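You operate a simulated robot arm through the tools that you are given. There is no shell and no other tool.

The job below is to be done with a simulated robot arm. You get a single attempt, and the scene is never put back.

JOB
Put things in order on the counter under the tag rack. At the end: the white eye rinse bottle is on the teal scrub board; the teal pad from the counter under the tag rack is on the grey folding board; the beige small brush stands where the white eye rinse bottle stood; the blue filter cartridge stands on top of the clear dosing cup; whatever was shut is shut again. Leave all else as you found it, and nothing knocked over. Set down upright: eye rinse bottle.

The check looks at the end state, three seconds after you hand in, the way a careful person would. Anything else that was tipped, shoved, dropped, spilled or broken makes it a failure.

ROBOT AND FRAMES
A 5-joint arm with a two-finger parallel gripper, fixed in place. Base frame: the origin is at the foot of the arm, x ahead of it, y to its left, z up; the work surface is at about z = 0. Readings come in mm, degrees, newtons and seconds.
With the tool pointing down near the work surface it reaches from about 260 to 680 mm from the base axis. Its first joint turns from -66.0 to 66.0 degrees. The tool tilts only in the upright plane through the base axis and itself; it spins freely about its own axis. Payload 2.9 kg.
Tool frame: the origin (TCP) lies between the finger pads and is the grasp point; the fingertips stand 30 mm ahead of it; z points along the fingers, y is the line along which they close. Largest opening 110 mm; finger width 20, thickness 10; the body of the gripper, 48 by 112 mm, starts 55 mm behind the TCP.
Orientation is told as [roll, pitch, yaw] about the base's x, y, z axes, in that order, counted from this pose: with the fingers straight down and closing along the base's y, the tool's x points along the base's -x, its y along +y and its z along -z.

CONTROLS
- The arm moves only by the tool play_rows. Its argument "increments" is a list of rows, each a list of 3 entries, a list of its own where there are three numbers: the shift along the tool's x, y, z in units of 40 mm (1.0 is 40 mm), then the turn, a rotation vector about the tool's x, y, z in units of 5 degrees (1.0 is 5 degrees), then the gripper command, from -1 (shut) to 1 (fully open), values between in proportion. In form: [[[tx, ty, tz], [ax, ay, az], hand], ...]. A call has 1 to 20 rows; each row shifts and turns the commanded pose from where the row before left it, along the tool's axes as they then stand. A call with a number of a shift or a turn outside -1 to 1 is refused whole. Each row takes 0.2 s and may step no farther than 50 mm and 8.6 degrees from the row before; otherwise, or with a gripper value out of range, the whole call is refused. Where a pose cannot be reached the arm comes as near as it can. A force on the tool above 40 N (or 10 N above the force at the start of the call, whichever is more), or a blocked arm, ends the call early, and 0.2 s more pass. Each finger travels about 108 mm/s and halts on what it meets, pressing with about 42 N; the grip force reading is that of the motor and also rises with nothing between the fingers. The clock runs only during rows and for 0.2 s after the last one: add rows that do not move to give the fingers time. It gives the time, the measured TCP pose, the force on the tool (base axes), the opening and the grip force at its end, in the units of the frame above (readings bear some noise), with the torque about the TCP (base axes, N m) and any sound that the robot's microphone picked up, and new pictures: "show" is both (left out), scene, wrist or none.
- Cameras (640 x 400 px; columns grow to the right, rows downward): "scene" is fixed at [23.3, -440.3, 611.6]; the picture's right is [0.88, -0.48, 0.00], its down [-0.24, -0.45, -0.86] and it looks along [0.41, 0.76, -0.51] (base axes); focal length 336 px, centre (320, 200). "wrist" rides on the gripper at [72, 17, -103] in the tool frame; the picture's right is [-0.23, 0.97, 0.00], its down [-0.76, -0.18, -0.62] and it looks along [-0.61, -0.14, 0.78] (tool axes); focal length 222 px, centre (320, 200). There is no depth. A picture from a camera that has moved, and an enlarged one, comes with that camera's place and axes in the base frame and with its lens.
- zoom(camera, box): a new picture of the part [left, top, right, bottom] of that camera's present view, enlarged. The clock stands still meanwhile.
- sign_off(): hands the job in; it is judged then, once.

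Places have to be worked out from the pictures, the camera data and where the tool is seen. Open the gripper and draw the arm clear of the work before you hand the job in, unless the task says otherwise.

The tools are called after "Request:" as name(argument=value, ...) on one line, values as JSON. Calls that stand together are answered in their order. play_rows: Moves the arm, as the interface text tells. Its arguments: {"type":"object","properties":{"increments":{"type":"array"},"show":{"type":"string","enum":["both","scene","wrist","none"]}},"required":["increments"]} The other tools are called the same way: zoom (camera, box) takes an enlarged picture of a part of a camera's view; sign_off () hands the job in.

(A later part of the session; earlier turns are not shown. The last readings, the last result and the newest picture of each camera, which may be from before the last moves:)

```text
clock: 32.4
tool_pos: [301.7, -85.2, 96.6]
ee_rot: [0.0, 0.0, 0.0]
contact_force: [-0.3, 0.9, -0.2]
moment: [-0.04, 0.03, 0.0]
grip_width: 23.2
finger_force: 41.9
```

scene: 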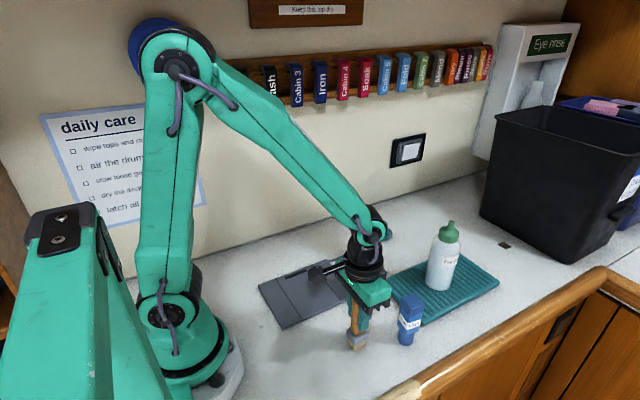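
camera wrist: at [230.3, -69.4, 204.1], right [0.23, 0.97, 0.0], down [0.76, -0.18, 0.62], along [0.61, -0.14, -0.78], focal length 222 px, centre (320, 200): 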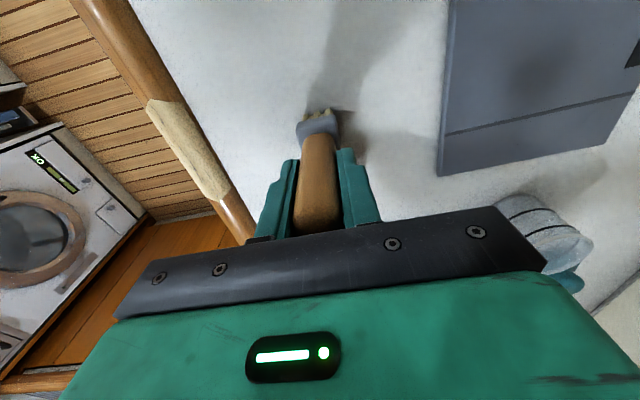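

Request:
play_rows(increments=[[[0, 0, 0.015], [0, 0, 0], -1], [[0, 0, 0], [0, 0, 0], -1]], show="none")

Request:
zoom(camera="scene", box=[310, 260, 430, 370])

```text
clock: 33.0
tool_pos: [302.4, -84.6, 97.0]
ee_rot: [-0.1, -0.1, 0.0]
contact_force: [-3.7, -0.9, 15.3]
moment: [-0.02, 0.4, -0.04]
grip_width: 23.4
finger_force: 41.7
```

```text
3.64 times, centred on (370, 315) of scene
camera zoom: at [23.2, -440.3, 611.6], right [0.88, -0.48, 0.0], down [-0.24, -0.45, -0.86], along [0.41, 0.76, -0.51], focal length 1220 px, centre (138, -218)
```

zoom: 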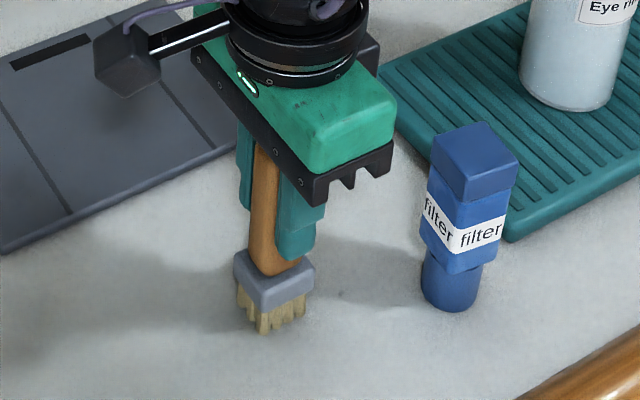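

Contact is firm now (15 N). I ease up by a hair, then open gradually.

Request:
play_rows(increments=[[[0, 0, -0.01], [0, 0, 0], -1], [[0, 0, 0], [0, 0, 0], -0.58], [[0, 0, 0], [0, 0, 0], -0.5], [[0, 0, 0], [0, 0, 0], -0.35], [[0, 0, 0], [0, 0, 0], -0.1], [[0, 0, 0], [0, 0, 0], 0.2], [[0, 0, 0], [0, 0, 0], 0.5], [[0, 0, 0], [0, 0, 0], 0.5]], show="both")

```text
clock: 34.8
tool_pos: [301.1, -85.5, 98.0]
ee_rot: [0.1, 0.0, -0.1]
contact_force: [0.3, -1.4, -0.2]
moment: [0.02, 0.04, 0.03]
grip_width: 82.4
finger_force: 0.1
camera wrist: at [229.9, -69.2, 201.6], right [0.23, 0.97, 0.0], down [0.76, -0.18, 0.62], along [0.61, -0.14, -0.78], focal length 222 px, centre (320, 200)
```

scene: 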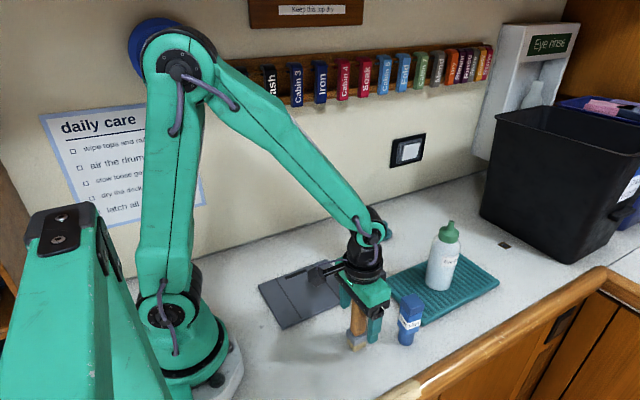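
wrist: 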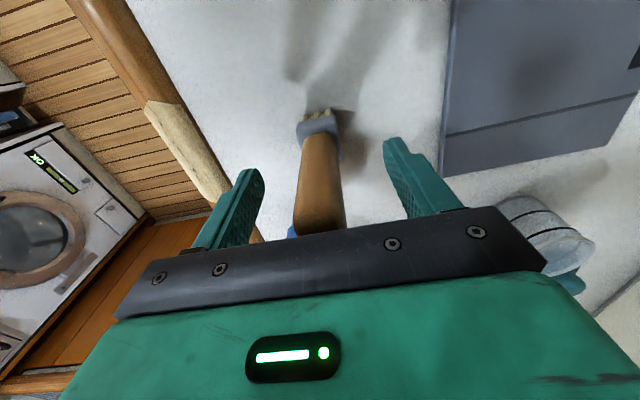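

The brush stands alone where the bottle was. I rise and then travel to above the teal pad.

Request:
play_rows(increments=[[[0, 0, -0.4], [0, 0, 0], 0.5], [[0, 0, -0.8], [0, 0, 0], 0.5], [[0, 0, -0.9], [0, 0, 0], 0.5], [[0, 0, -0.9], [0, 0, 0], 0.5], [[0, 0, -0.3], [0, 0, 0], 0.5]], show="scene")

Request:
play_rows(increments=[[[-0.4, 0.4, 0], [0, 0, 0], 0.5], [[-0.7, 0.7, 0], [0, 0, 0], 0.5], [[-0.7, 0.75, 0], [0, 0, 0], 0.5], [[-0.7, 0.75, 0], [0, 0, 0], 0.5], [[-0.7, 0.75, 0], [0, 0, 0], 0.5], [[-0.7, 0.75, 0], [0, 0, 0], 0.5], [[-0.7, 0.75, 0], [0, 0, 0], 0.5], [[-0.7, 0.7, 0], [0, 0, 0], 0.5], [[-0.7, 0.7, 0], [0, 0, 0], 0.5], [[-0.6, 0.5, 0], [0, 0, 0], 0.5], [[-0.2, 0.25, 0.4], [0, 0, 0], 0.5], [[0, 0, 0.8], [0, 0, 0], 0.5], [[0, 0, 0], [0, 0, 0], 0.5]], show="both")

```text
clock: 36.0
tool_pos: [301.6, -86.9, 228.7]
ee_rot: [-0.1, -0.1, 0.1]
contact_force: [0.3, 0.2, -0.1]
moment: [0.0, -0.03, 0.06]
grip_width: 82.8
finger_force: 0.1
```

scene: 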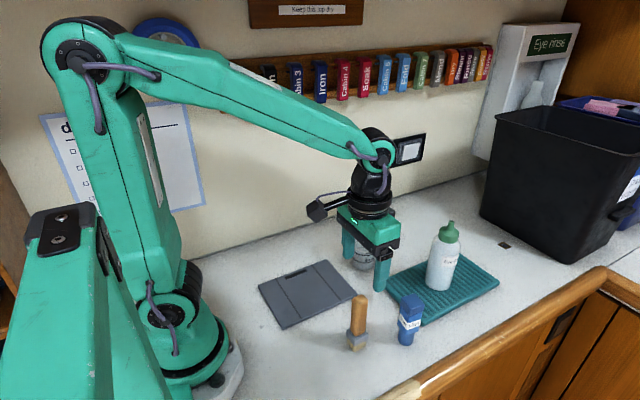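

```text
clock: 38.8
tool_pos: [575.8, 196.0, 181.1]
ee_rot: [0.0, -0.1, 0.0]
contact_force: [0.1, -0.1, 0.1]
moment: [0.01, -0.01, -0.01]
grip_width: 82.3
finger_force: 0.1
camera wrist: at [502.6, 212.4, 285.2], right [0.23, 0.97, 0.0], down [0.76, -0.18, 0.62], along [0.61, -0.14, -0.78], focal length 222 px, centre (320, 200)
```

scene: 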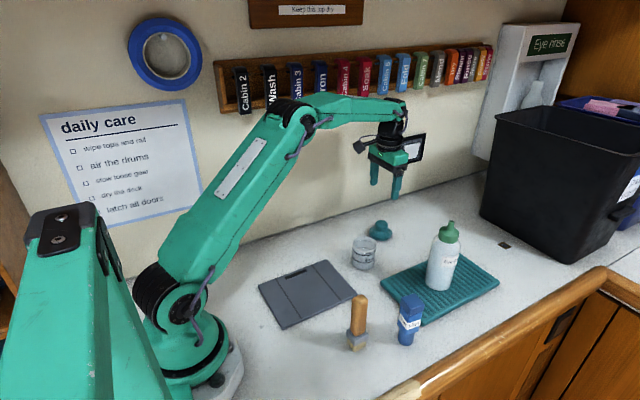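
wrist: 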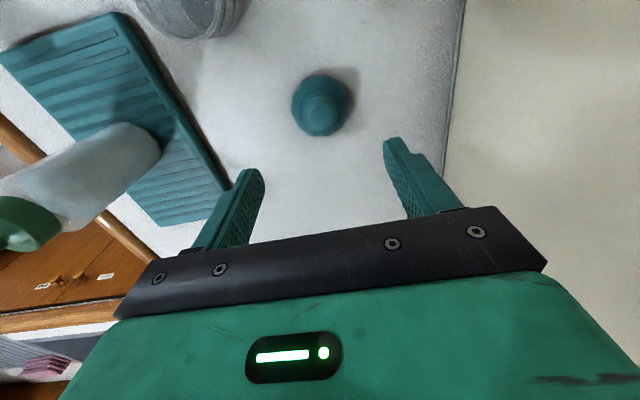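

Request:
zoom(camera="wrist", box=[270, 60, 370, 150])

```text
4.44 times, centred on (320, 105) of wrist
camera zoom: at [502.6, 212.4, 285.2], right [0.23, 0.97, 0.0], down [0.76, -0.18, 0.62], along [0.61, -0.14, -0.78], focal length 987 px, centre (320, 622)
```

zoom: 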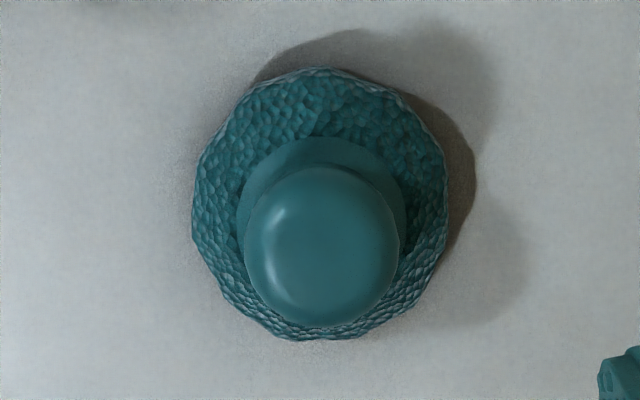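

The knob is centred under the TCP at (578,195.5). I descend with open fingers to TCP z≈58, keeping the tips above the pad's flange.

Request:
play_rows(increments=[[[-0.03, 0, 0.5], [0, 0, 0], 0.5], [[0, 0, 0.8], [0, 0, 0], 0.5], [[0, 0, 0.8], [0, 0, 0], 0.5], [[0, 0, 0.5], [0, 0, 0], 0.5], [[0, 0, 0.3], [0, 0, 0], 0.4], [[0, 0, 0.1], [0, 0, 0], 0.2], [[0, 0, 0], [0, 0, 0], 0.2]], show="both")

Request:
zoom(camera="scene", box=[340, 180, 440, 260])

```text
clock: 40.4
tool_pos: [575.3, 195.1, 59.5]
ee_rot: [0.0, 0.0, 0.0]
contact_force: [1.2, -1.4, 0.8]
moment: [0.0, 0.01, 0.01]
grip_width: 65.8
finger_force: 0.1
camera wrist: at [503.7, 211.3, 165.1], right [0.23, 0.97, 0.0], down [0.76, -0.18, 0.62], along [0.61, -0.14, -0.78], focal length 222 px, centre (320, 200)
```

scene: 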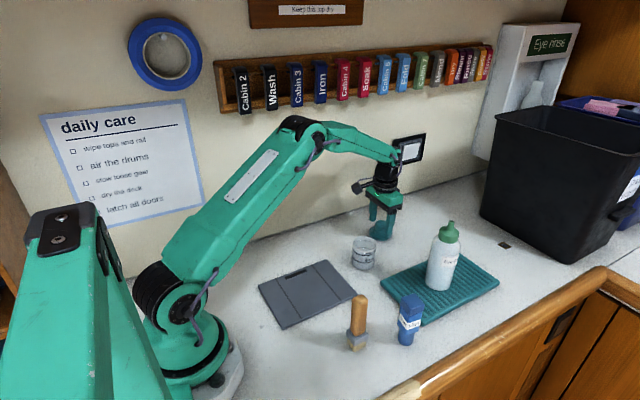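
wrist: 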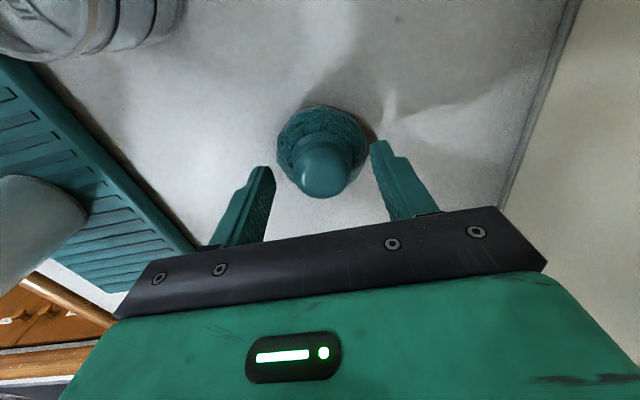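

```text
5.00 times, centred on (390, 220) of scene
camera zoom: at [23.3, -440.3, 611.6], right [0.88, -0.48, 0.0], down [-0.24, -0.45, -0.86], along [0.41, 0.76, -0.51], focal length 1678 px, centre (-30, 100)
```

zoom: 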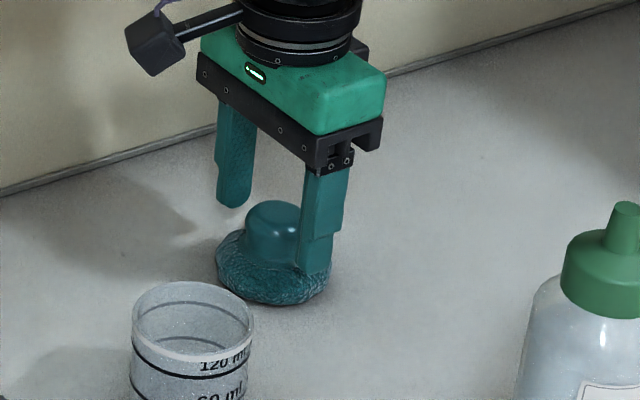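

Fingers straddle the knob, tips about 29 mm up, just above the flange. I lower 1 mm and close in stages.

Request:
play_rows(increments=[[[-0.03, 0, 0.03], [0, 0, 0], 0.1], [[0, 0, 0], [0, 0, 0], -0.1], [[0, 0, 0], [0, 0, 0], -0.3], [[0, 0, 0], [0, 0, 0], -0.6], [[0, 0, 0], [0, 0, 0], -1], [[0, 0, 0], [0, 0, 0], -1]], show="both")

```text
clock: 41.8
tool_pos: [577.0, 193.6, 58.8]
ee_rot: [0.1, 0.0, -0.1]
contact_force: [0.7, -1.2, 0.0]
moment: [0.0, -0.05, -0.01]
grip_width: 36.3
finger_force: 41.5
camera wrist: at [504.9, 210.9, 163.9], right [0.23, 0.97, 0.0], down [0.76, -0.18, 0.62], along [0.61, -0.14, -0.78], focal length 222 px, centre (320, 200)
```

scene: 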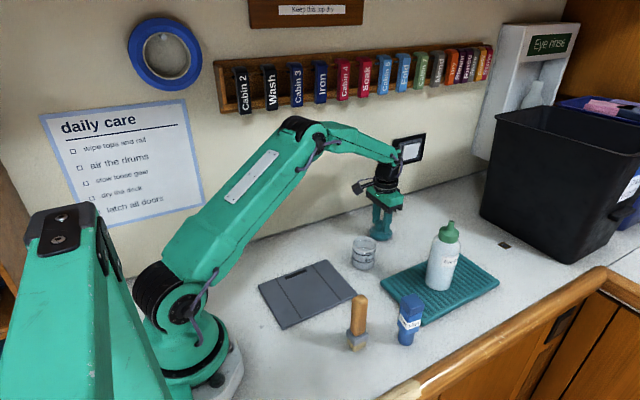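
wrist: 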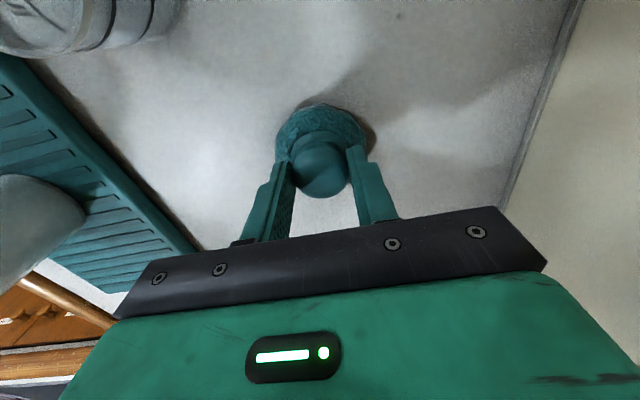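

Grip on the knob at 36 mm. I lift the pad 120 mm straight up.

Request:
play_rows(increments=[[[0, 0, -0.15], [0, 0, 0], -1], [[0, 0, -0.4], [0, 0, 0], -1], [[0, 0, -0.6], [0, 0, 0], -1], [[0, 0, -0.7], [0, 0, 0], -1], [[0, 0, -0.7], [0, 0, 0], -1], [[0, 0, -0.4], [0, 0, 0], -1], [[0, 0, 0], [0, 0, 0], -1]], show="both")

```text
clock: 43.4
tool_pos: [576.4, 192.1, 177.4]
ee_rot: [0.0, 0.0, 0.1]
contact_force: [-0.9, -0.4, -0.6]
moment: [0.01, 0.0, -0.03]
grip_width: 36.5
finger_force: 41.9
camera wrist: at [504.3, 209.3, 282.6], right [0.23, 0.97, 0.0], down [0.76, -0.18, 0.62], along [0.61, -0.14, -0.78], focal length 222 px, centre (320, 200)
```

scene: 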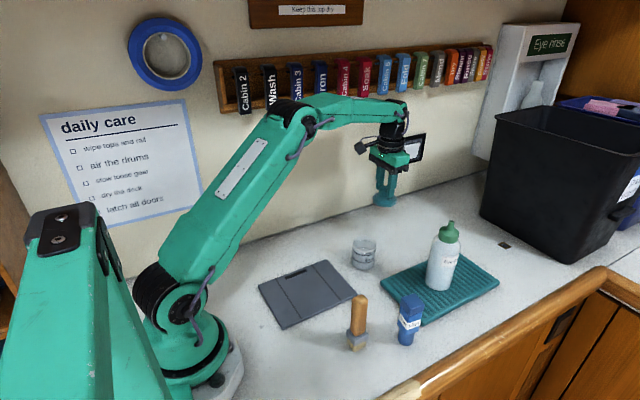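
wrist: 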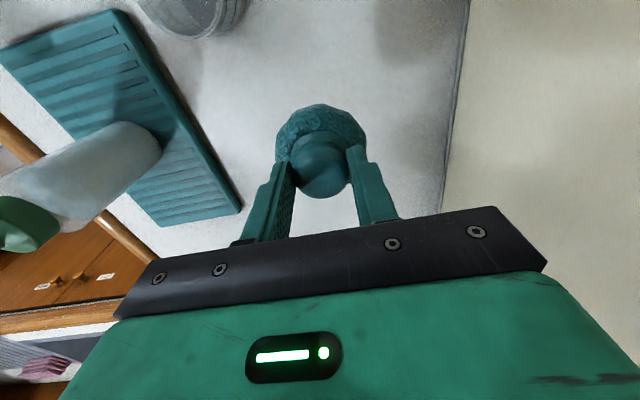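

The pad is held level. I carry it over to above the grey board's centre, around (288,102).

Request:
play_rows(increments=[[[0.4, -0.12, 0], [0, 0, 0], -1], [[0.7, -0.22, 0], [0, 0, 0], -1], [[0.75, -0.24, 0], [0, 0, 0], -1], [[0.75, -0.24, 0], [0, 0, 0], -1], [[0.75, -0.24, 0], [0, 0, 0], -1], [[0.75, -0.24, 0], [0, 0, 0], -1], [[0.75, -0.24, 0], [0, 0, 0], -1], [[0.75, -0.24, 0], [0, 0, 0], -1], [[0.7, -0.22, 0], [0, 0, 0], -1], [[0.6, -0.18, 0], [0, 0, 0], -1], [[0.3, -0.08, 0], [0, 0, 0], -1], [[0, 0, 0], [0, 0, 0], -1]], show="both")

```text
clock: 46.0
tool_pos: [289.9, 103.6, 177.4]
ee_rot: [0.0, 0.1, -0.1]
contact_force: [0.6, -0.1, -0.3]
moment: [-0.02, 0.0, 0.0]
grip_width: 36.2
finger_force: 41.9
camera wrist: at [217.7, 120.2, 282.4], right [0.23, 0.97, 0.0], down [0.76, -0.18, 0.62], along [0.61, -0.14, -0.78], focal length 222 px, centre (320, 200)
```

scene: 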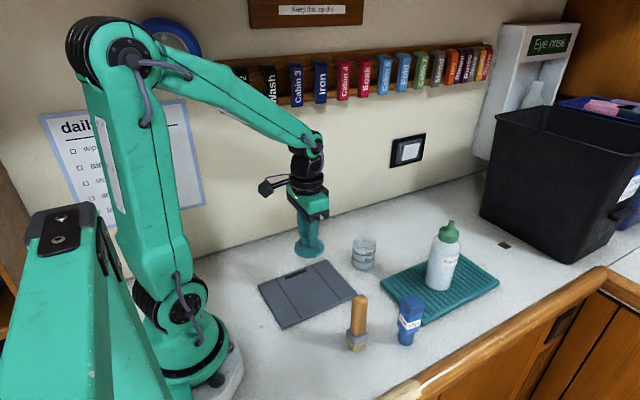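
wrist: 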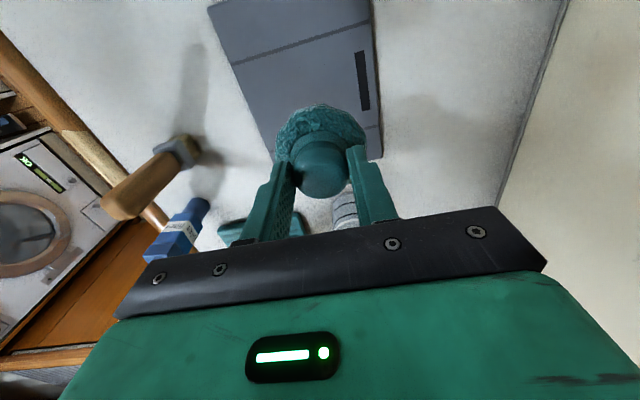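

The board's outline (x≈186–377, y≈19–175) surrounds the pad well. I lower it to about 10 mm above, then creep.

Request:
play_rows(increments=[[[0, -0.05, 0.3], [0, 0, 0], -1], [[0, -0.05, 0.5], [0, 0, 0], -1], [[0, 0, 0.6], [0, 0, 0], -1], [[0, 0, 0.5], [0, 0, 0], -1], [[0, 0, 0.35], [0, 0, 0], -1], [[0, 0, 0.2], [0, 0, 0], -1], [[0, 0, 0], [0, 0, 0], -1]], show="both")

```text
clock: 47.6
tool_pos: [287.9, 99.5, 80.3]
ee_rot: [0.1, 0.0, 0.0]
contact_force: [-0.9, 0.1, -0.6]
moment: [0.0, -0.02, 0.03]
grip_width: 36.2
finger_force: 41.6
camera wrist: at [216.4, 115.8, 184.9], right [0.23, 0.97, 0.0], down [0.76, -0.18, 0.62], along [0.61, -0.14, -0.78], focal length 222 px, centre (320, 200)
```

scene: 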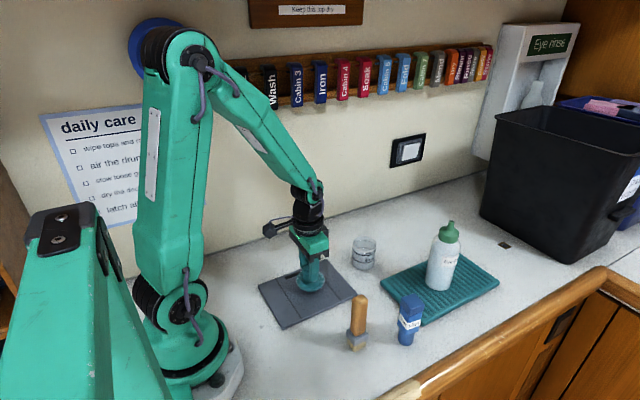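
wrist: 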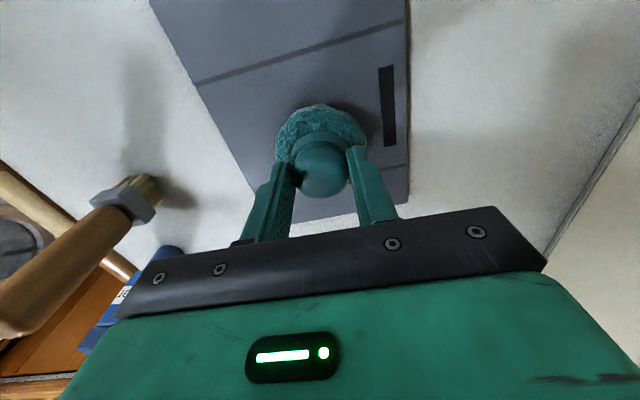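

Well inside the board. Creeping down now.

Request:
play_rows(increments=[[[0, 0, 0.05], [0, 0, 0], -1], [[0, 0, 0.05], [0, 0, 0], -1], [[0, 0, 0.05], [0, 0, 0], -1], [[0, 0, 0.05], [0, 0, 0], -1]], show="none")

Request:
play_rows(increments=[[[0, 0, 0.03], [0, 0, 0], -1], [[0, 0, 0.03], [0, 0, 0], -1], [[0, 0, 0], [0, 0, 0], -1]], show="none")

```text
clock: 48.6
tool_pos: [288.1, 100.5, 72.7]
ee_rot: [0.1, 0.0, 0.0]
contact_force: [-0.5, -0.8, -0.1]
moment: [0.01, 0.02, -0.04]
grip_width: 36.6
finger_force: 42.5
```

```text
clock: 49.4
tool_pos: [289.1, 99.9, 70.5]
ee_rot: [0.0, 0.0, 0.0]
contact_force: [-0.2, -0.1, -0.7]
moment: [0.02, 0.0, 0.0]
grip_width: 36.3
finger_force: 42.0
```

No contact yet at pad bottom ≈11–12 mm; I continue in 1 mm steps.

Request:
play_rows(increments=[[[0, 0, 0.025], [0, 0, 0], -1], [[0, 0, 0.025], [0, 0, 0], -1], [[0, 0, 0], [0, 0, 0], -1]], show="none")

```text
clock: 50.2
tool_pos: [288.2, 99.4, 67.1]
ee_rot: [0.0, 0.0, 0.0]
contact_force: [0.2, -0.1, -1.5]
moment: [-0.01, -0.01, 0.0]
grip_width: 36.3
finger_force: 42.0
```

Request:
play_rows(increments=[[[0, 0, 0.025], [0, 0, 0], -1], [[0, 0, 0], [0, 0, 0], -1]], show="none")

Request:
zoom(camera="scene", box=[250, 220, 370, 330])

```text
clock: 50.8
tool_pos: [288.7, 100.2, 66.9]
ee_rot: [0.0, -0.1, 0.0]
contact_force: [-4.9, -2.5, 19.9]
moment: [-0.13, 0.22, 0.0]
grip_width: 36.2
finger_force: 41.9
```

```text
3.64 times, centred on (310, 275) of scene
camera zoom: at [23.2, -440.4, 611.5], right [0.88, -0.48, 0.0], down [-0.24, -0.45, -0.86], along [0.41, 0.76, -0.51], focal length 1220 px, centre (356, -73)
```

zoom: 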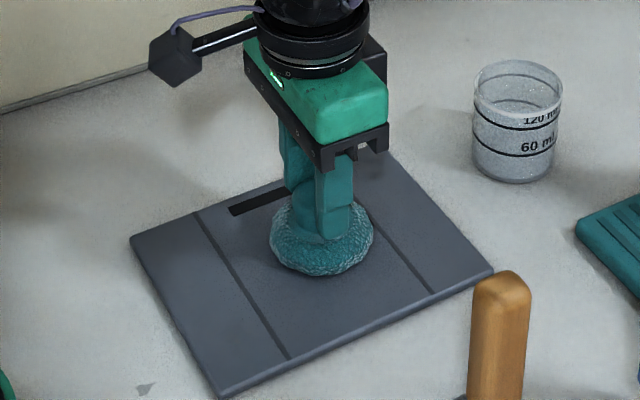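

Contact is felt (20 N) with the pad on the board's middle panel. I ease up 0.4 mm and open gradually.

Request:
play_rows(increments=[[[0, 0, -0.012], [0, 0, 0], -1], [[0, 0, 0], [0, 0, 0], -0.34], [[0, 0, 0], [0, 0, 0], -0.25], [[0, 0, 0], [0, 0, 0], -0.1], [[0, 0, 0], [0, 0, 0], 0.2], [[0, 0, 0], [0, 0, 0], 0.4], [[0, 0, 0], [0, 0, 0], 0.4]], show="both")

```text
clock: 52.4
tool_pos: [287.7, 100.0, 66.8]
ee_rot: [0.0, -0.1, 0.0]
contact_force: [0.1, 0.2, 0.2]
moment: [0.02, 0.0, -0.03]
grip_width: 77.2
finger_force: 0.2
camera wrist: at [216.1, 116.4, 171.5], right [0.23, 0.97, 0.0], down [0.76, -0.18, 0.62], along [0.61, -0.14, -0.78], focal length 222 px, centre (320, 200)
```

scene: 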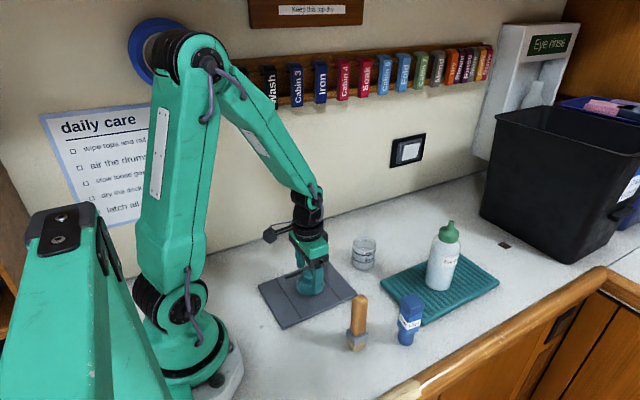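
wrist: 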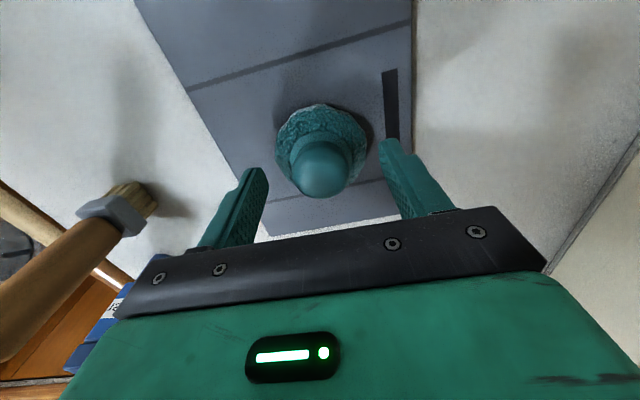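

The pad rests on the grey board, freed. I rise clear and travel to above the cartridge, about (390,-123), to centre on it.

Request:
play_rows(increments=[[[0, 0, -0.4], [0, 0, 0], 0.4], [[0, 0, -0.8], [0, 0, 0], 0.4], [[0, 0, -0.9], [0, 0, 0], 0.4], [[0, 0, -0.9], [0, 0, 0], 0.4], [[0, 0, -0.9], [0, 0, 0], 0.4], [[0, 0, -0.4], [0, 0, 0], 0.4]], show="none")

Request:
play_rows(increments=[[[-0.3, -0.6, 0], [0, 0, 0], 0.4], [[-0.4, -0.9, 0], [0, 0, 0], 0.4], [[-0.4, -0.9, 0], [0, 0, 0], 0.4], [[-0.4, -0.9, 0], [0, 0, 0], 0.4], [[-0.4, -0.9, 0], [0, 0, 0], 0.4], [[-0.4, -0.9, 0], [0, 0, 0], 0.4], [[-0.3, -0.5, 0], [0, 0, 0], 0.4], [[0, 0, 0], [0, 0, 0], 0.4]], show="both")

Request:
zoom(camera="wrist", box=[240, 60, 400, 180])

Request:
zoom(camera="scene", box=[240, 200, 520, 380])

```text
clock: 53.8
tool_pos: [286.2, 99.9, 240.4]
ee_rot: [-0.1, 0.0, 0.0]
contact_force: [0.1, 0.5, 0.2]
moment: [0.05, 0.0, 0.0]
grip_width: 77.1
finger_force: 0.1
```

```text
clock: 55.6
tool_pos: [392.5, -124.7, 239.1]
ee_rot: [-0.1, 0.0, 0.0]
contact_force: [0.7, -0.6, 0.2]
moment: [-0.03, 0.0, 0.01]
grip_width: 77.2
finger_force: 0.0
camera wrist: at [320.8, -108.4, 343.2], right [0.23, 0.97, 0.0], down [0.76, -0.18, 0.62], along [0.61, -0.14, -0.78], focal length 222 px, centre (320, 200)
```

scene: 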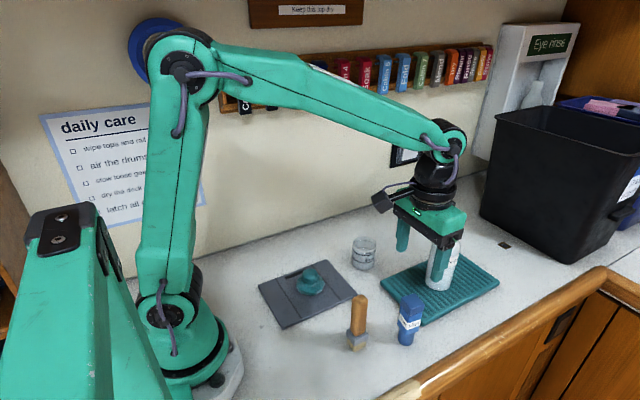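
wrist: 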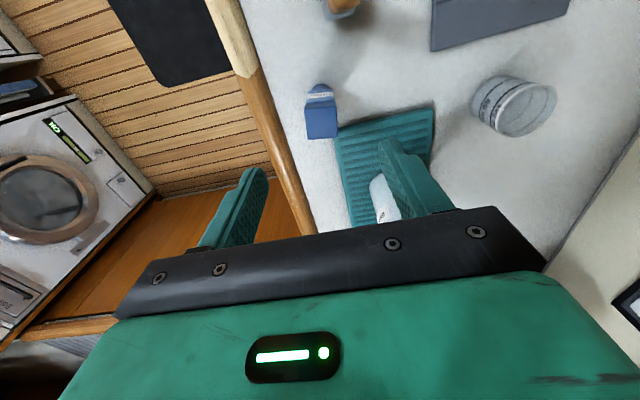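

```text
3.33 times, centred on (320, 120) of wrist
camera zoom: at [320.8, -108.4, 343.2], right [0.23, 0.97, 0.0], down [0.76, -0.18, 0.62], along [0.61, -0.14, -0.78], focal length 740 px, centre (320, 467)
```

zoom: 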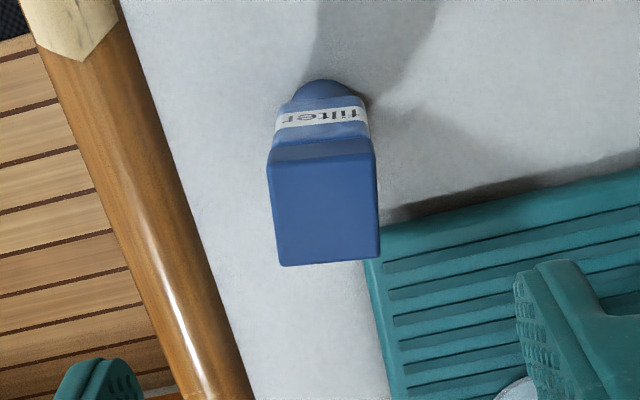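

```text
2.22 times, centred on (380, 290) of scene
camera zoom: at [23.3, -440.4, 611.6], right [0.88, -0.48, 0.0], down [-0.24, -0.45, -0.86], along [0.41, 0.76, -0.51], focal length 746 px, centre (187, 0)
```

zoom: 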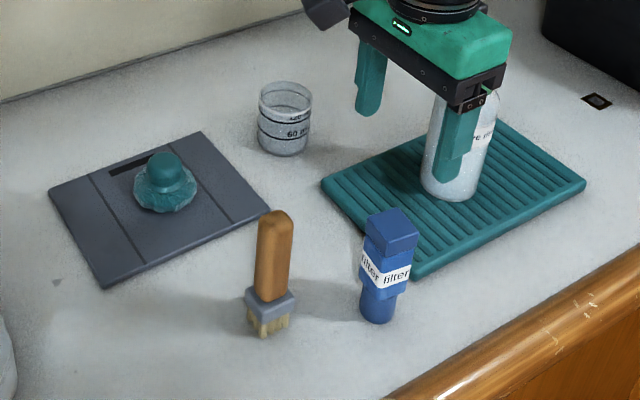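

The cartridge top is centred at about (400.5,-124.8), 33 mm square and turned about -8.4°. I line up, turn to match and descend to TCP z≈101, a high grip so the tips clear the cup rim later.

Request:
play_rows(increments=[[[-0.2, 0, 0], [0, 0, 0], 0.4], [[0, 0, 0.2], [0, 0, 0.84], 0.4], [[0, 0, 0.5], [0, 0, 0.84], 0.4], [[0, 0, 0.8], [0, 0, 0], 0.4], [[0, 0, 0.8], [0, 0, 0], 0.4], [[0, 0, 0.7], [0, 0, 0], 0.4], [[0, 0, 0.45], [0, 0, 0], 0.4], [[0, 0, 0], [0, 0, 0], 0.4]], show="both")

Request:
zoom(camera="scene", box=[270, 240, 370, 320])

```text
clock: 57.4
tool_pos: [400.7, -123.2, 101.0]
ee_rot: [0.0, 0.0, -8.4]
contact_force: [-0.1, -0.4, 1.1]
moment: [0.01, -0.02, -0.02]
grip_width: 76.9
finger_force: 0.1
camera wrist: at [332.0, -96.5, 205.0], right [0.37, 0.93, 0.0], down [0.73, -0.29, 0.62], along [0.58, -0.23, -0.78], focal length 222 px, centre (320, 200)
```

scene: 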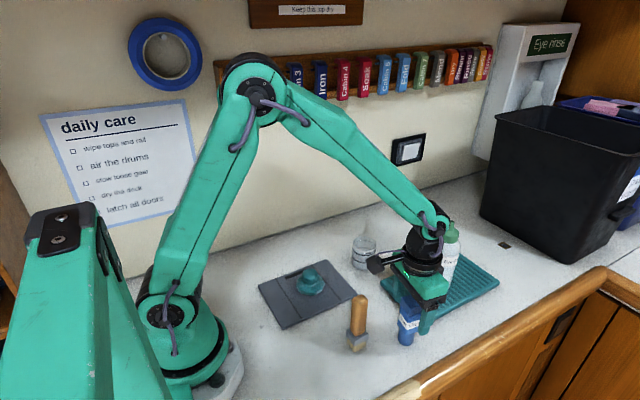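
wrist: 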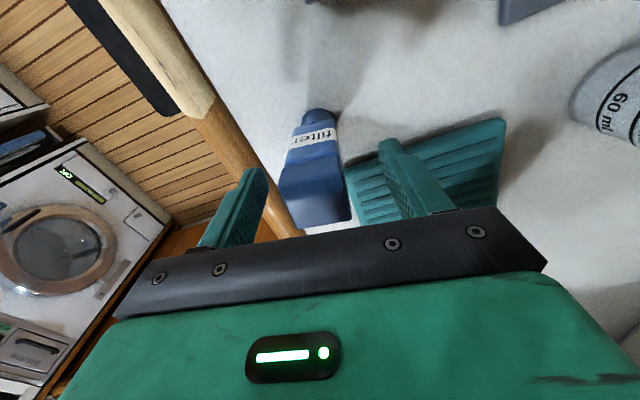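

```text
5.00 times, centred on (320, 280) of scene
camera zoom: at [23.3, -440.3, 611.6], right [0.88, -0.48, 0.0], down [-0.24, -0.45, -0.86], along [0.41, 0.76, -0.51], focal length 1678 px, centre (320, -200)
```

zoom: 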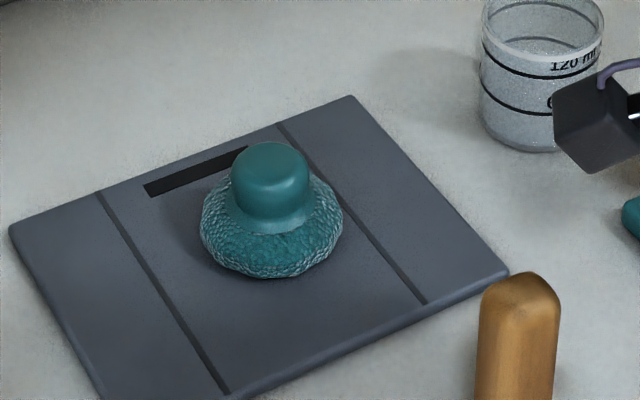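

The pad lies flat on the board, and the cartridge is within 2–3 mm of centre between the fingers. I nudge 2 mm and close in stages.

Request:
play_rows(increments=[[[0, -0.05, 0], [0, 0, 0], 0.2], [[0, 0, 0], [0, 0, 0], 0.0], [[0, 0, 0], [0, 0, 0], -0.2], [[0, 0, 0], [0, 0, 0], -0.35], [[0, 0, 0], [0, 0, 0], -0.6], [[0, 0, 0], [0, 0, 0], -1], [[0, 0, 0], [0, 0, 0], -1]], show="both")

Request:
zoom(camera="scene", box=[360, 230, 460, 360])

```text
clock: 59.0
tool_pos: [401.4, -124.8, 100.7]
ee_rot: [0.0, 0.0, -8.4]
contact_force: [0.6, 0.5, -0.1]
moment: [0.01, -0.02, 0.01]
grip_width: 30.4
finger_force: 42.0
camera wrist: at [331.6, -98.4, 205.4], right [0.37, 0.93, 0.0], down [0.73, -0.29, 0.62], along [0.58, -0.23, -0.78], focal length 222 px, centre (320, 200)
```

scene: 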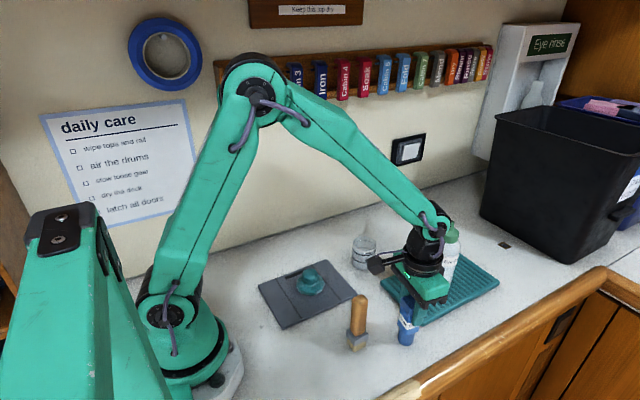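
wrist: 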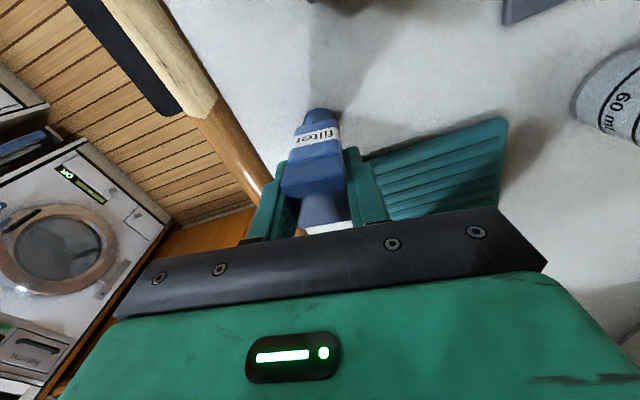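

```text
3.08 times, centred on (410, 295) of scene
camera zoom: at [23.3, -440.3, 611.6], right [0.88, -0.48, 0.0], down [-0.24, -0.45, -0.86], along [0.41, 0.76, -0.51], focal length 1033 px, centre (43, -92)
```

zoom: 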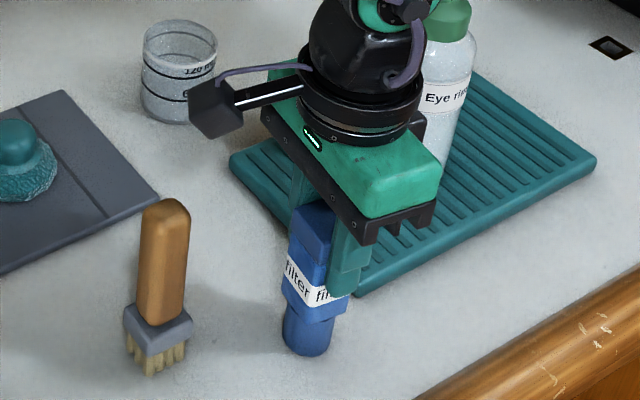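

Grip holds at 30 mm. I lift 140 mm straight up and turn back to yaw 0 when high.

Request:
play_rows(increments=[[[0, 0, -0.15], [0, 0, 0], -1], [[0, 0, -0.4], [0, 0, 0], -1], [[0, 0, -0.6], [0, 0, 0], -1], [[0, 0, -0.7], [0, 0, 0], -1], [[0, 0, -0.7], [0, 0, 0], -1], [[0, 0, -0.6], [0, 0, -0.84], -1], [[0, 0, -0.35], [0, 0, -0.84], -1], [[0, 0, 0], [0, 0, 0], -1]], show="both")

```text
clock: 60.8
tool_pos: [400.7, -125.9, 241.8]
ee_rot: [-0.1, 0.0, -0.1]
contact_force: [-1.0, 0.1, -0.4]
moment: [0.02, -0.01, -0.03]
grip_width: 30.2
finger_force: 41.8
camera wrist: at [328.2, -109.1, 345.8], right [0.23, 0.97, 0.0], down [0.76, -0.18, 0.62], along [0.61, -0.14, -0.78], focal length 222 px, centre (320, 200)
```

scene: 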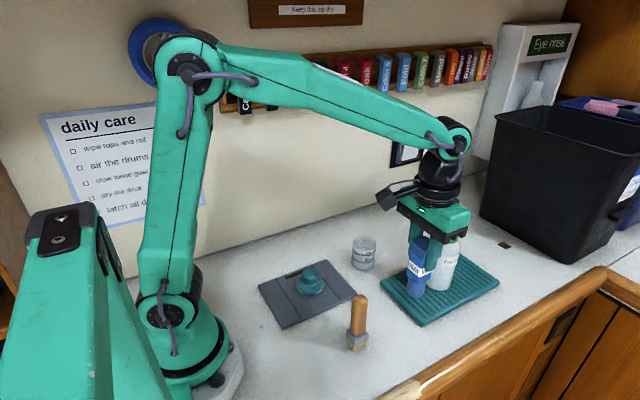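
wrist: 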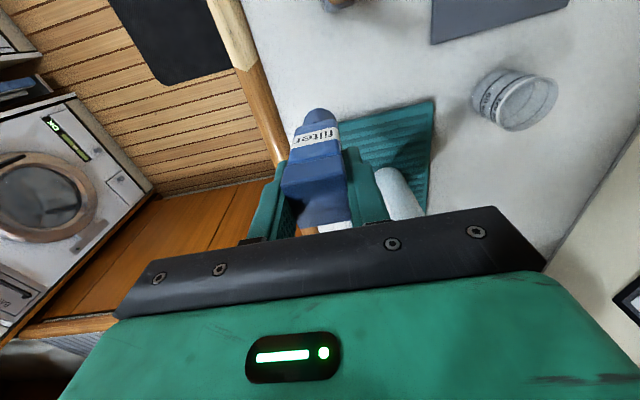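

The cartridge hangs upright. I carry it to above the cup at (458.5,115).

Request:
play_rows(increments=[[[-0.1, 0.4, 0], [0, 0, 0], -1], [[-0.15, 0.7, 0], [0, 0, 0], -1], [[-0.2, 0.8, 0], [0, 0, 0], -1], [[-0.2, 0.8, 0], [0, 0, 0], -1], [[-0.2, 0.8, 0], [0, 0, 0], -1], [[-0.2, 0.8, 0], [0, 0, 0], -1], [[-0.2, 0.8, 0], [0, 0, 0], -1], [[-0.15, 0.6, 0], [0, 0, 0], -1], [[-0.05, 0.3, 0], [0, 0, 0], -1], [[0, 0, 0], [0, 0, 0], -1], [[0, 0, 0], [0, 0, 0], -1]], show="both")

Request:
zoom(camera="scene", box=[310, 160, 430, 280])

Request:
zoom(camera="wrist", box=[240, 60, 400, 240])

```text
clock: 63.2
tool_pos: [457.9, 113.4, 242.2]
ee_rot: [0.0, 0.1, -0.1]
contact_force: [0.4, -0.3, -1.0]
moment: [0.01, 0.0, -0.02]
grip_width: 30.1
finger_force: 41.8
camera wrist: at [386.0, 130.4, 346.1], right [0.23, 0.97, 0.0], down [0.76, -0.18, 0.62], along [0.61, -0.14, -0.78], focal length 222 px, centre (320, 200)
```

scene: 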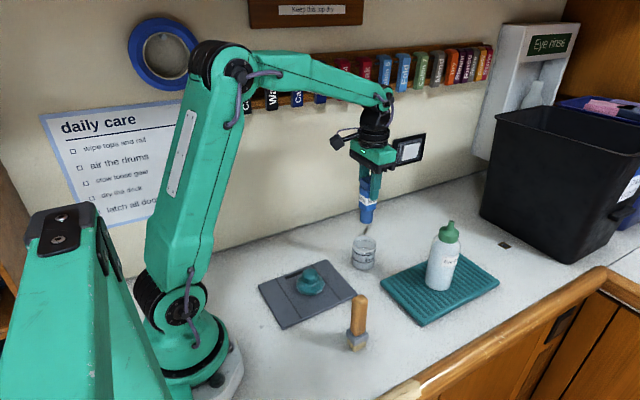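
wrist: 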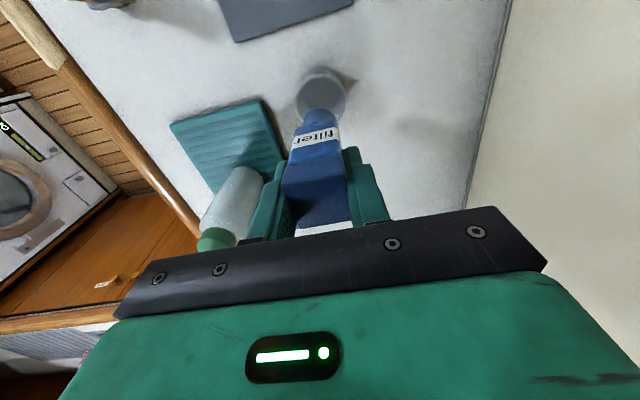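

```text
3.33 times, centred on (370, 220) of scene
camera zoom: at [23.3, -440.3, 611.6], right [0.88, -0.48, 0.0], down [-0.24, -0.45, -0.86], along [0.41, 0.76, -0.51], focal length 1119 px, centre (153, 133)
```

zoom: 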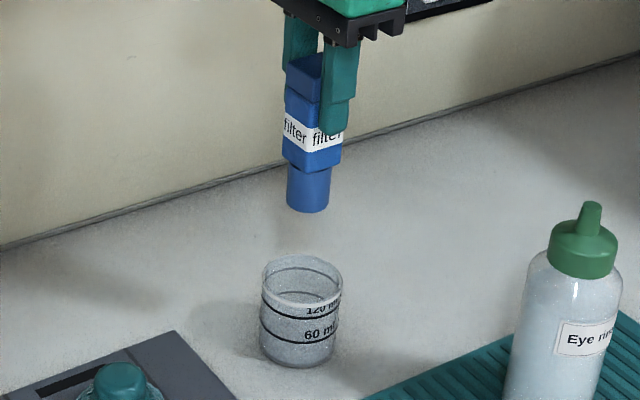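

```text
2.22 times, centred on (320, 150) of wrist
camera zoom: at [386.0, 130.4, 346.1], right [0.23, 0.97, 0.0], down [0.76, -0.18, 0.62], along [0.61, -0.14, -0.78], focal length 494 px, centre (320, 311)
```

zoom: 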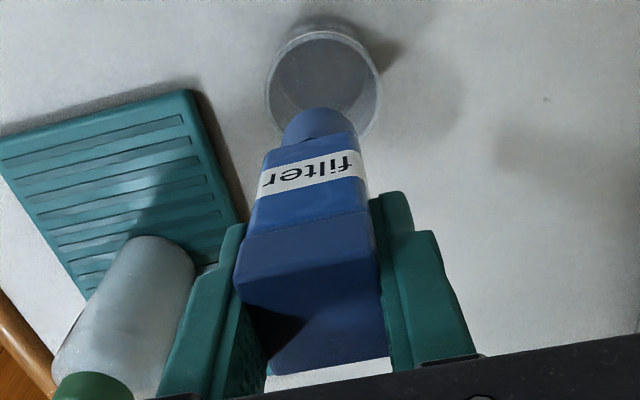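

Cartridge bottom (z≈141) is over the rim centre to within about 2 mm. I lower until it's just above the rim height, then creep to find what supports it.

Request:
play_rows(increments=[[[0, 0.02, 0.3], [0, 0, 0], -1], [[0, 0, 0.4], [0, 0, 0], -1], [[0, 0, 0.4], [0, 0, 0], -1], [[0, 0, 0.3], [0, 0, 0], -1], [[0, 0, 0.2], [0, 0, 0], -1], [[0, 0, 0], [0, 0, 0], -1]], show="both")

Request:
zoom(camera="scene", box=[320, 190, 410, 280])

```text
clock: 64.6
tool_pos: [457.6, 115.1, 178.8]
ee_rot: [0.0, 0.0, 0.0]
contact_force: [0.6, 0.5, -0.6]
moment: [0.01, 0.0, 0.02]
grip_width: 30.1
finger_force: 42.0
camera wrist: at [385.4, 131.8, 282.8], right [0.23, 0.97, 0.0], down [0.76, -0.18, 0.62], along [0.61, -0.14, -0.78], focal length 222 px, centre (320, 200)
```

scene: 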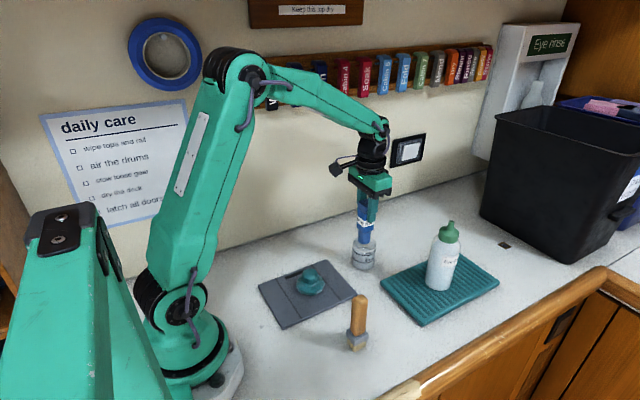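
wrist: 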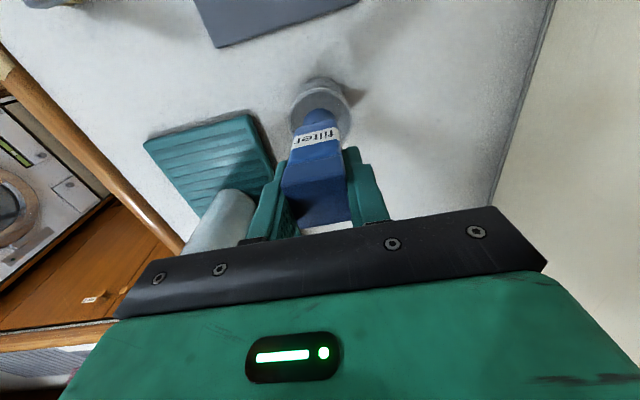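

```text
4.44 times, centred on (365, 235) of scene
camera zoom: at [23.3, -440.3, 611.6], right [0.88, -0.48, 0.0], down [-0.24, -0.45, -0.86], along [0.41, 0.76, -0.51], focal length 1492 px, centre (120, 44)
```

zoom: 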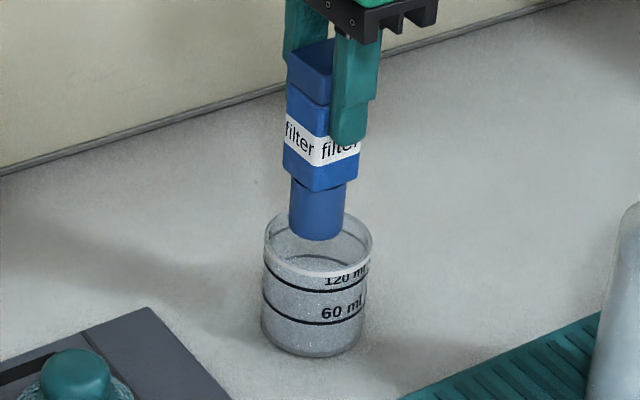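

The cartridge bottom is about 12 mm above the rim plane and centred. I creep down with force checks.

Request:
play_rows(increments=[[[0, 0, 0.05], [0, 0, 0], -1], [[0, 0, 0.05], [0, 0, 0], -1], [[0, 0, 0.05], [0, 0, 0], -1], [[0, 0, 0.05], [0, 0, 0], -1]], show="none")

Request:
play_rows(increments=[[[0, 0, 0.025], [0, 0, 0], -1], [[0, 0, 0.025], [0, 0, 0], -1], [[0, 0, 0], [0, 0, 0], -1]], show="none")

Request:
play_rows(increments=[[[0, 0, 0.025], [0, 0, 0], -1], [[0, 0, 0.025], [0, 0, 0], -1], [[0, 0, 0], [0, 0, 0], -1]], show="none")

```text
clock: 65.6
tool_pos: [458.7, 115.2, 169.0]
ee_rot: [-0.2, 0.0, 0.0]
contact_force: [0.2, 1.2, -0.2]
moment: [-0.01, -0.02, -0.02]
grip_width: 30.1
finger_force: 42.3
```

```text
clock: 66.4
tool_pos: [457.9, 116.0, 166.5]
ee_rot: [0.0, 0.0, 0.0]
contact_force: [-0.9, -0.2, 3.2]
moment: [-0.03, 0.05, -0.02]
grip_width: 30.0
finger_force: 42.2
```

```text
clock: 67.2
tool_pos: [459.3, 115.6, 167.7]
ee_rot: [0.1, -0.2, 0.1]
contact_force: [-6.2, 0.6, 34.0]
moment: [-0.02, 0.7, 0.0]
grip_width: 30.1
finger_force: 41.8
```

Firm contact at rim height: the cup carries the cartridge at z≈66. I ease up 1.5 mm to relieve the push and check the picture.

Request:
play_rows(increments=[[[0, 0, -0.035], [0, 0, 0], -1], [[0, 0, 0], [0, 0, 0], -1]], show="both")

Request:
zoom(camera="scene", box=[320, 190, 410, 280])

Request:
zoom(camera="wrist", box=[260, 60, 400, 180])

```text
clock: 67.8
tool_pos: [459.6, 115.1, 167.5]
ee_rot: [0.1, -0.2, -0.1]
contact_force: [2.4, 0.8, 23.4]
moment: [0.08, -0.29, 0.01]
grip_width: 30.0
finger_force: 41.9
camera wrist: at [386.9, 131.7, 271.1], right [0.23, 0.97, 0.0], down [0.76, -0.18, 0.63], along [0.61, -0.14, -0.78], focal length 222 px, centre (320, 200)
```

scene: 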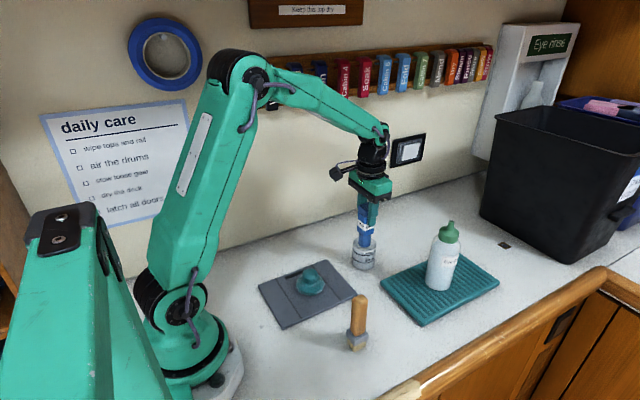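
wrist: 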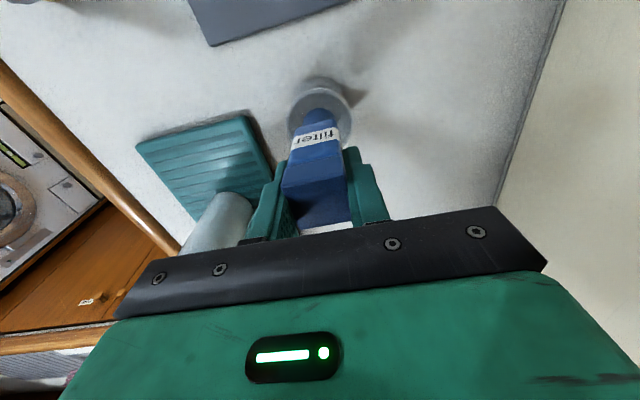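

```text
4.44 times, centred on (365, 235) of scene
camera zoom: at [23.1, -440.4, 611.5], right [0.88, -0.48, 0.0], down [-0.24, -0.45, -0.86], along [0.41, 0.76, -0.51], focal length 1492 px, centre (120, 44)
```

zoom: 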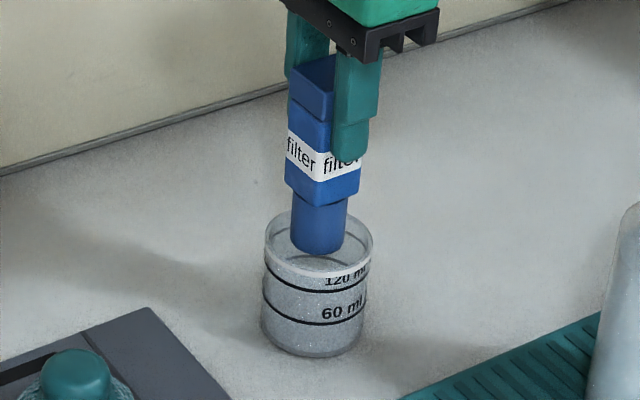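

```text
3.33 times, centred on (330, 120) of wrist
camera zoom: at [386.9, 131.7, 271.1], right [0.23, 0.97, 0.0], down [0.76, -0.18, 0.63], along [0.61, -0.14, -0.78], focal length 740 px, centre (287, 467)
```

zoom: 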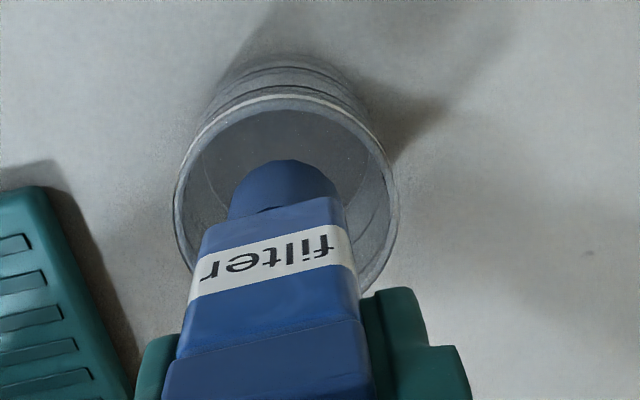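

The cartridge bears centred at the rim plane with 23 N remaining. I ease up a little more before releasing.

Request:
play_rows(increments=[[[0, 0, -0.03], [0, 0, 0], -1], [[0, 0, 0], [0, 0, 0], -1]], show="none")

```text
clock: 68.4
tool_pos: [458.3, 114.8, 166.4]
ee_rot: [0.1, 0.1, -0.1]
contact_force: [3.9, 1.6, 10.8]
moment: [0.1, -0.46, 0.0]
grip_width: 30.1
finger_force: 42.1
```

Request:
play_rows(increments=[[[0, 0, -0.015], [0, 0, 0], -1], [[0, 0, 0], [0, 0, 0], -1]], show="none")

```text
clock: 69.0
tool_pos: [457.8, 114.6, 167.0]
ee_rot: [-0.1, 0.1, 0.0]
contact_force: [1.2, -0.7, 2.3]
moment: [-0.03, -0.14, 0.04]
grip_width: 30.1
finger_force: 42.2
```

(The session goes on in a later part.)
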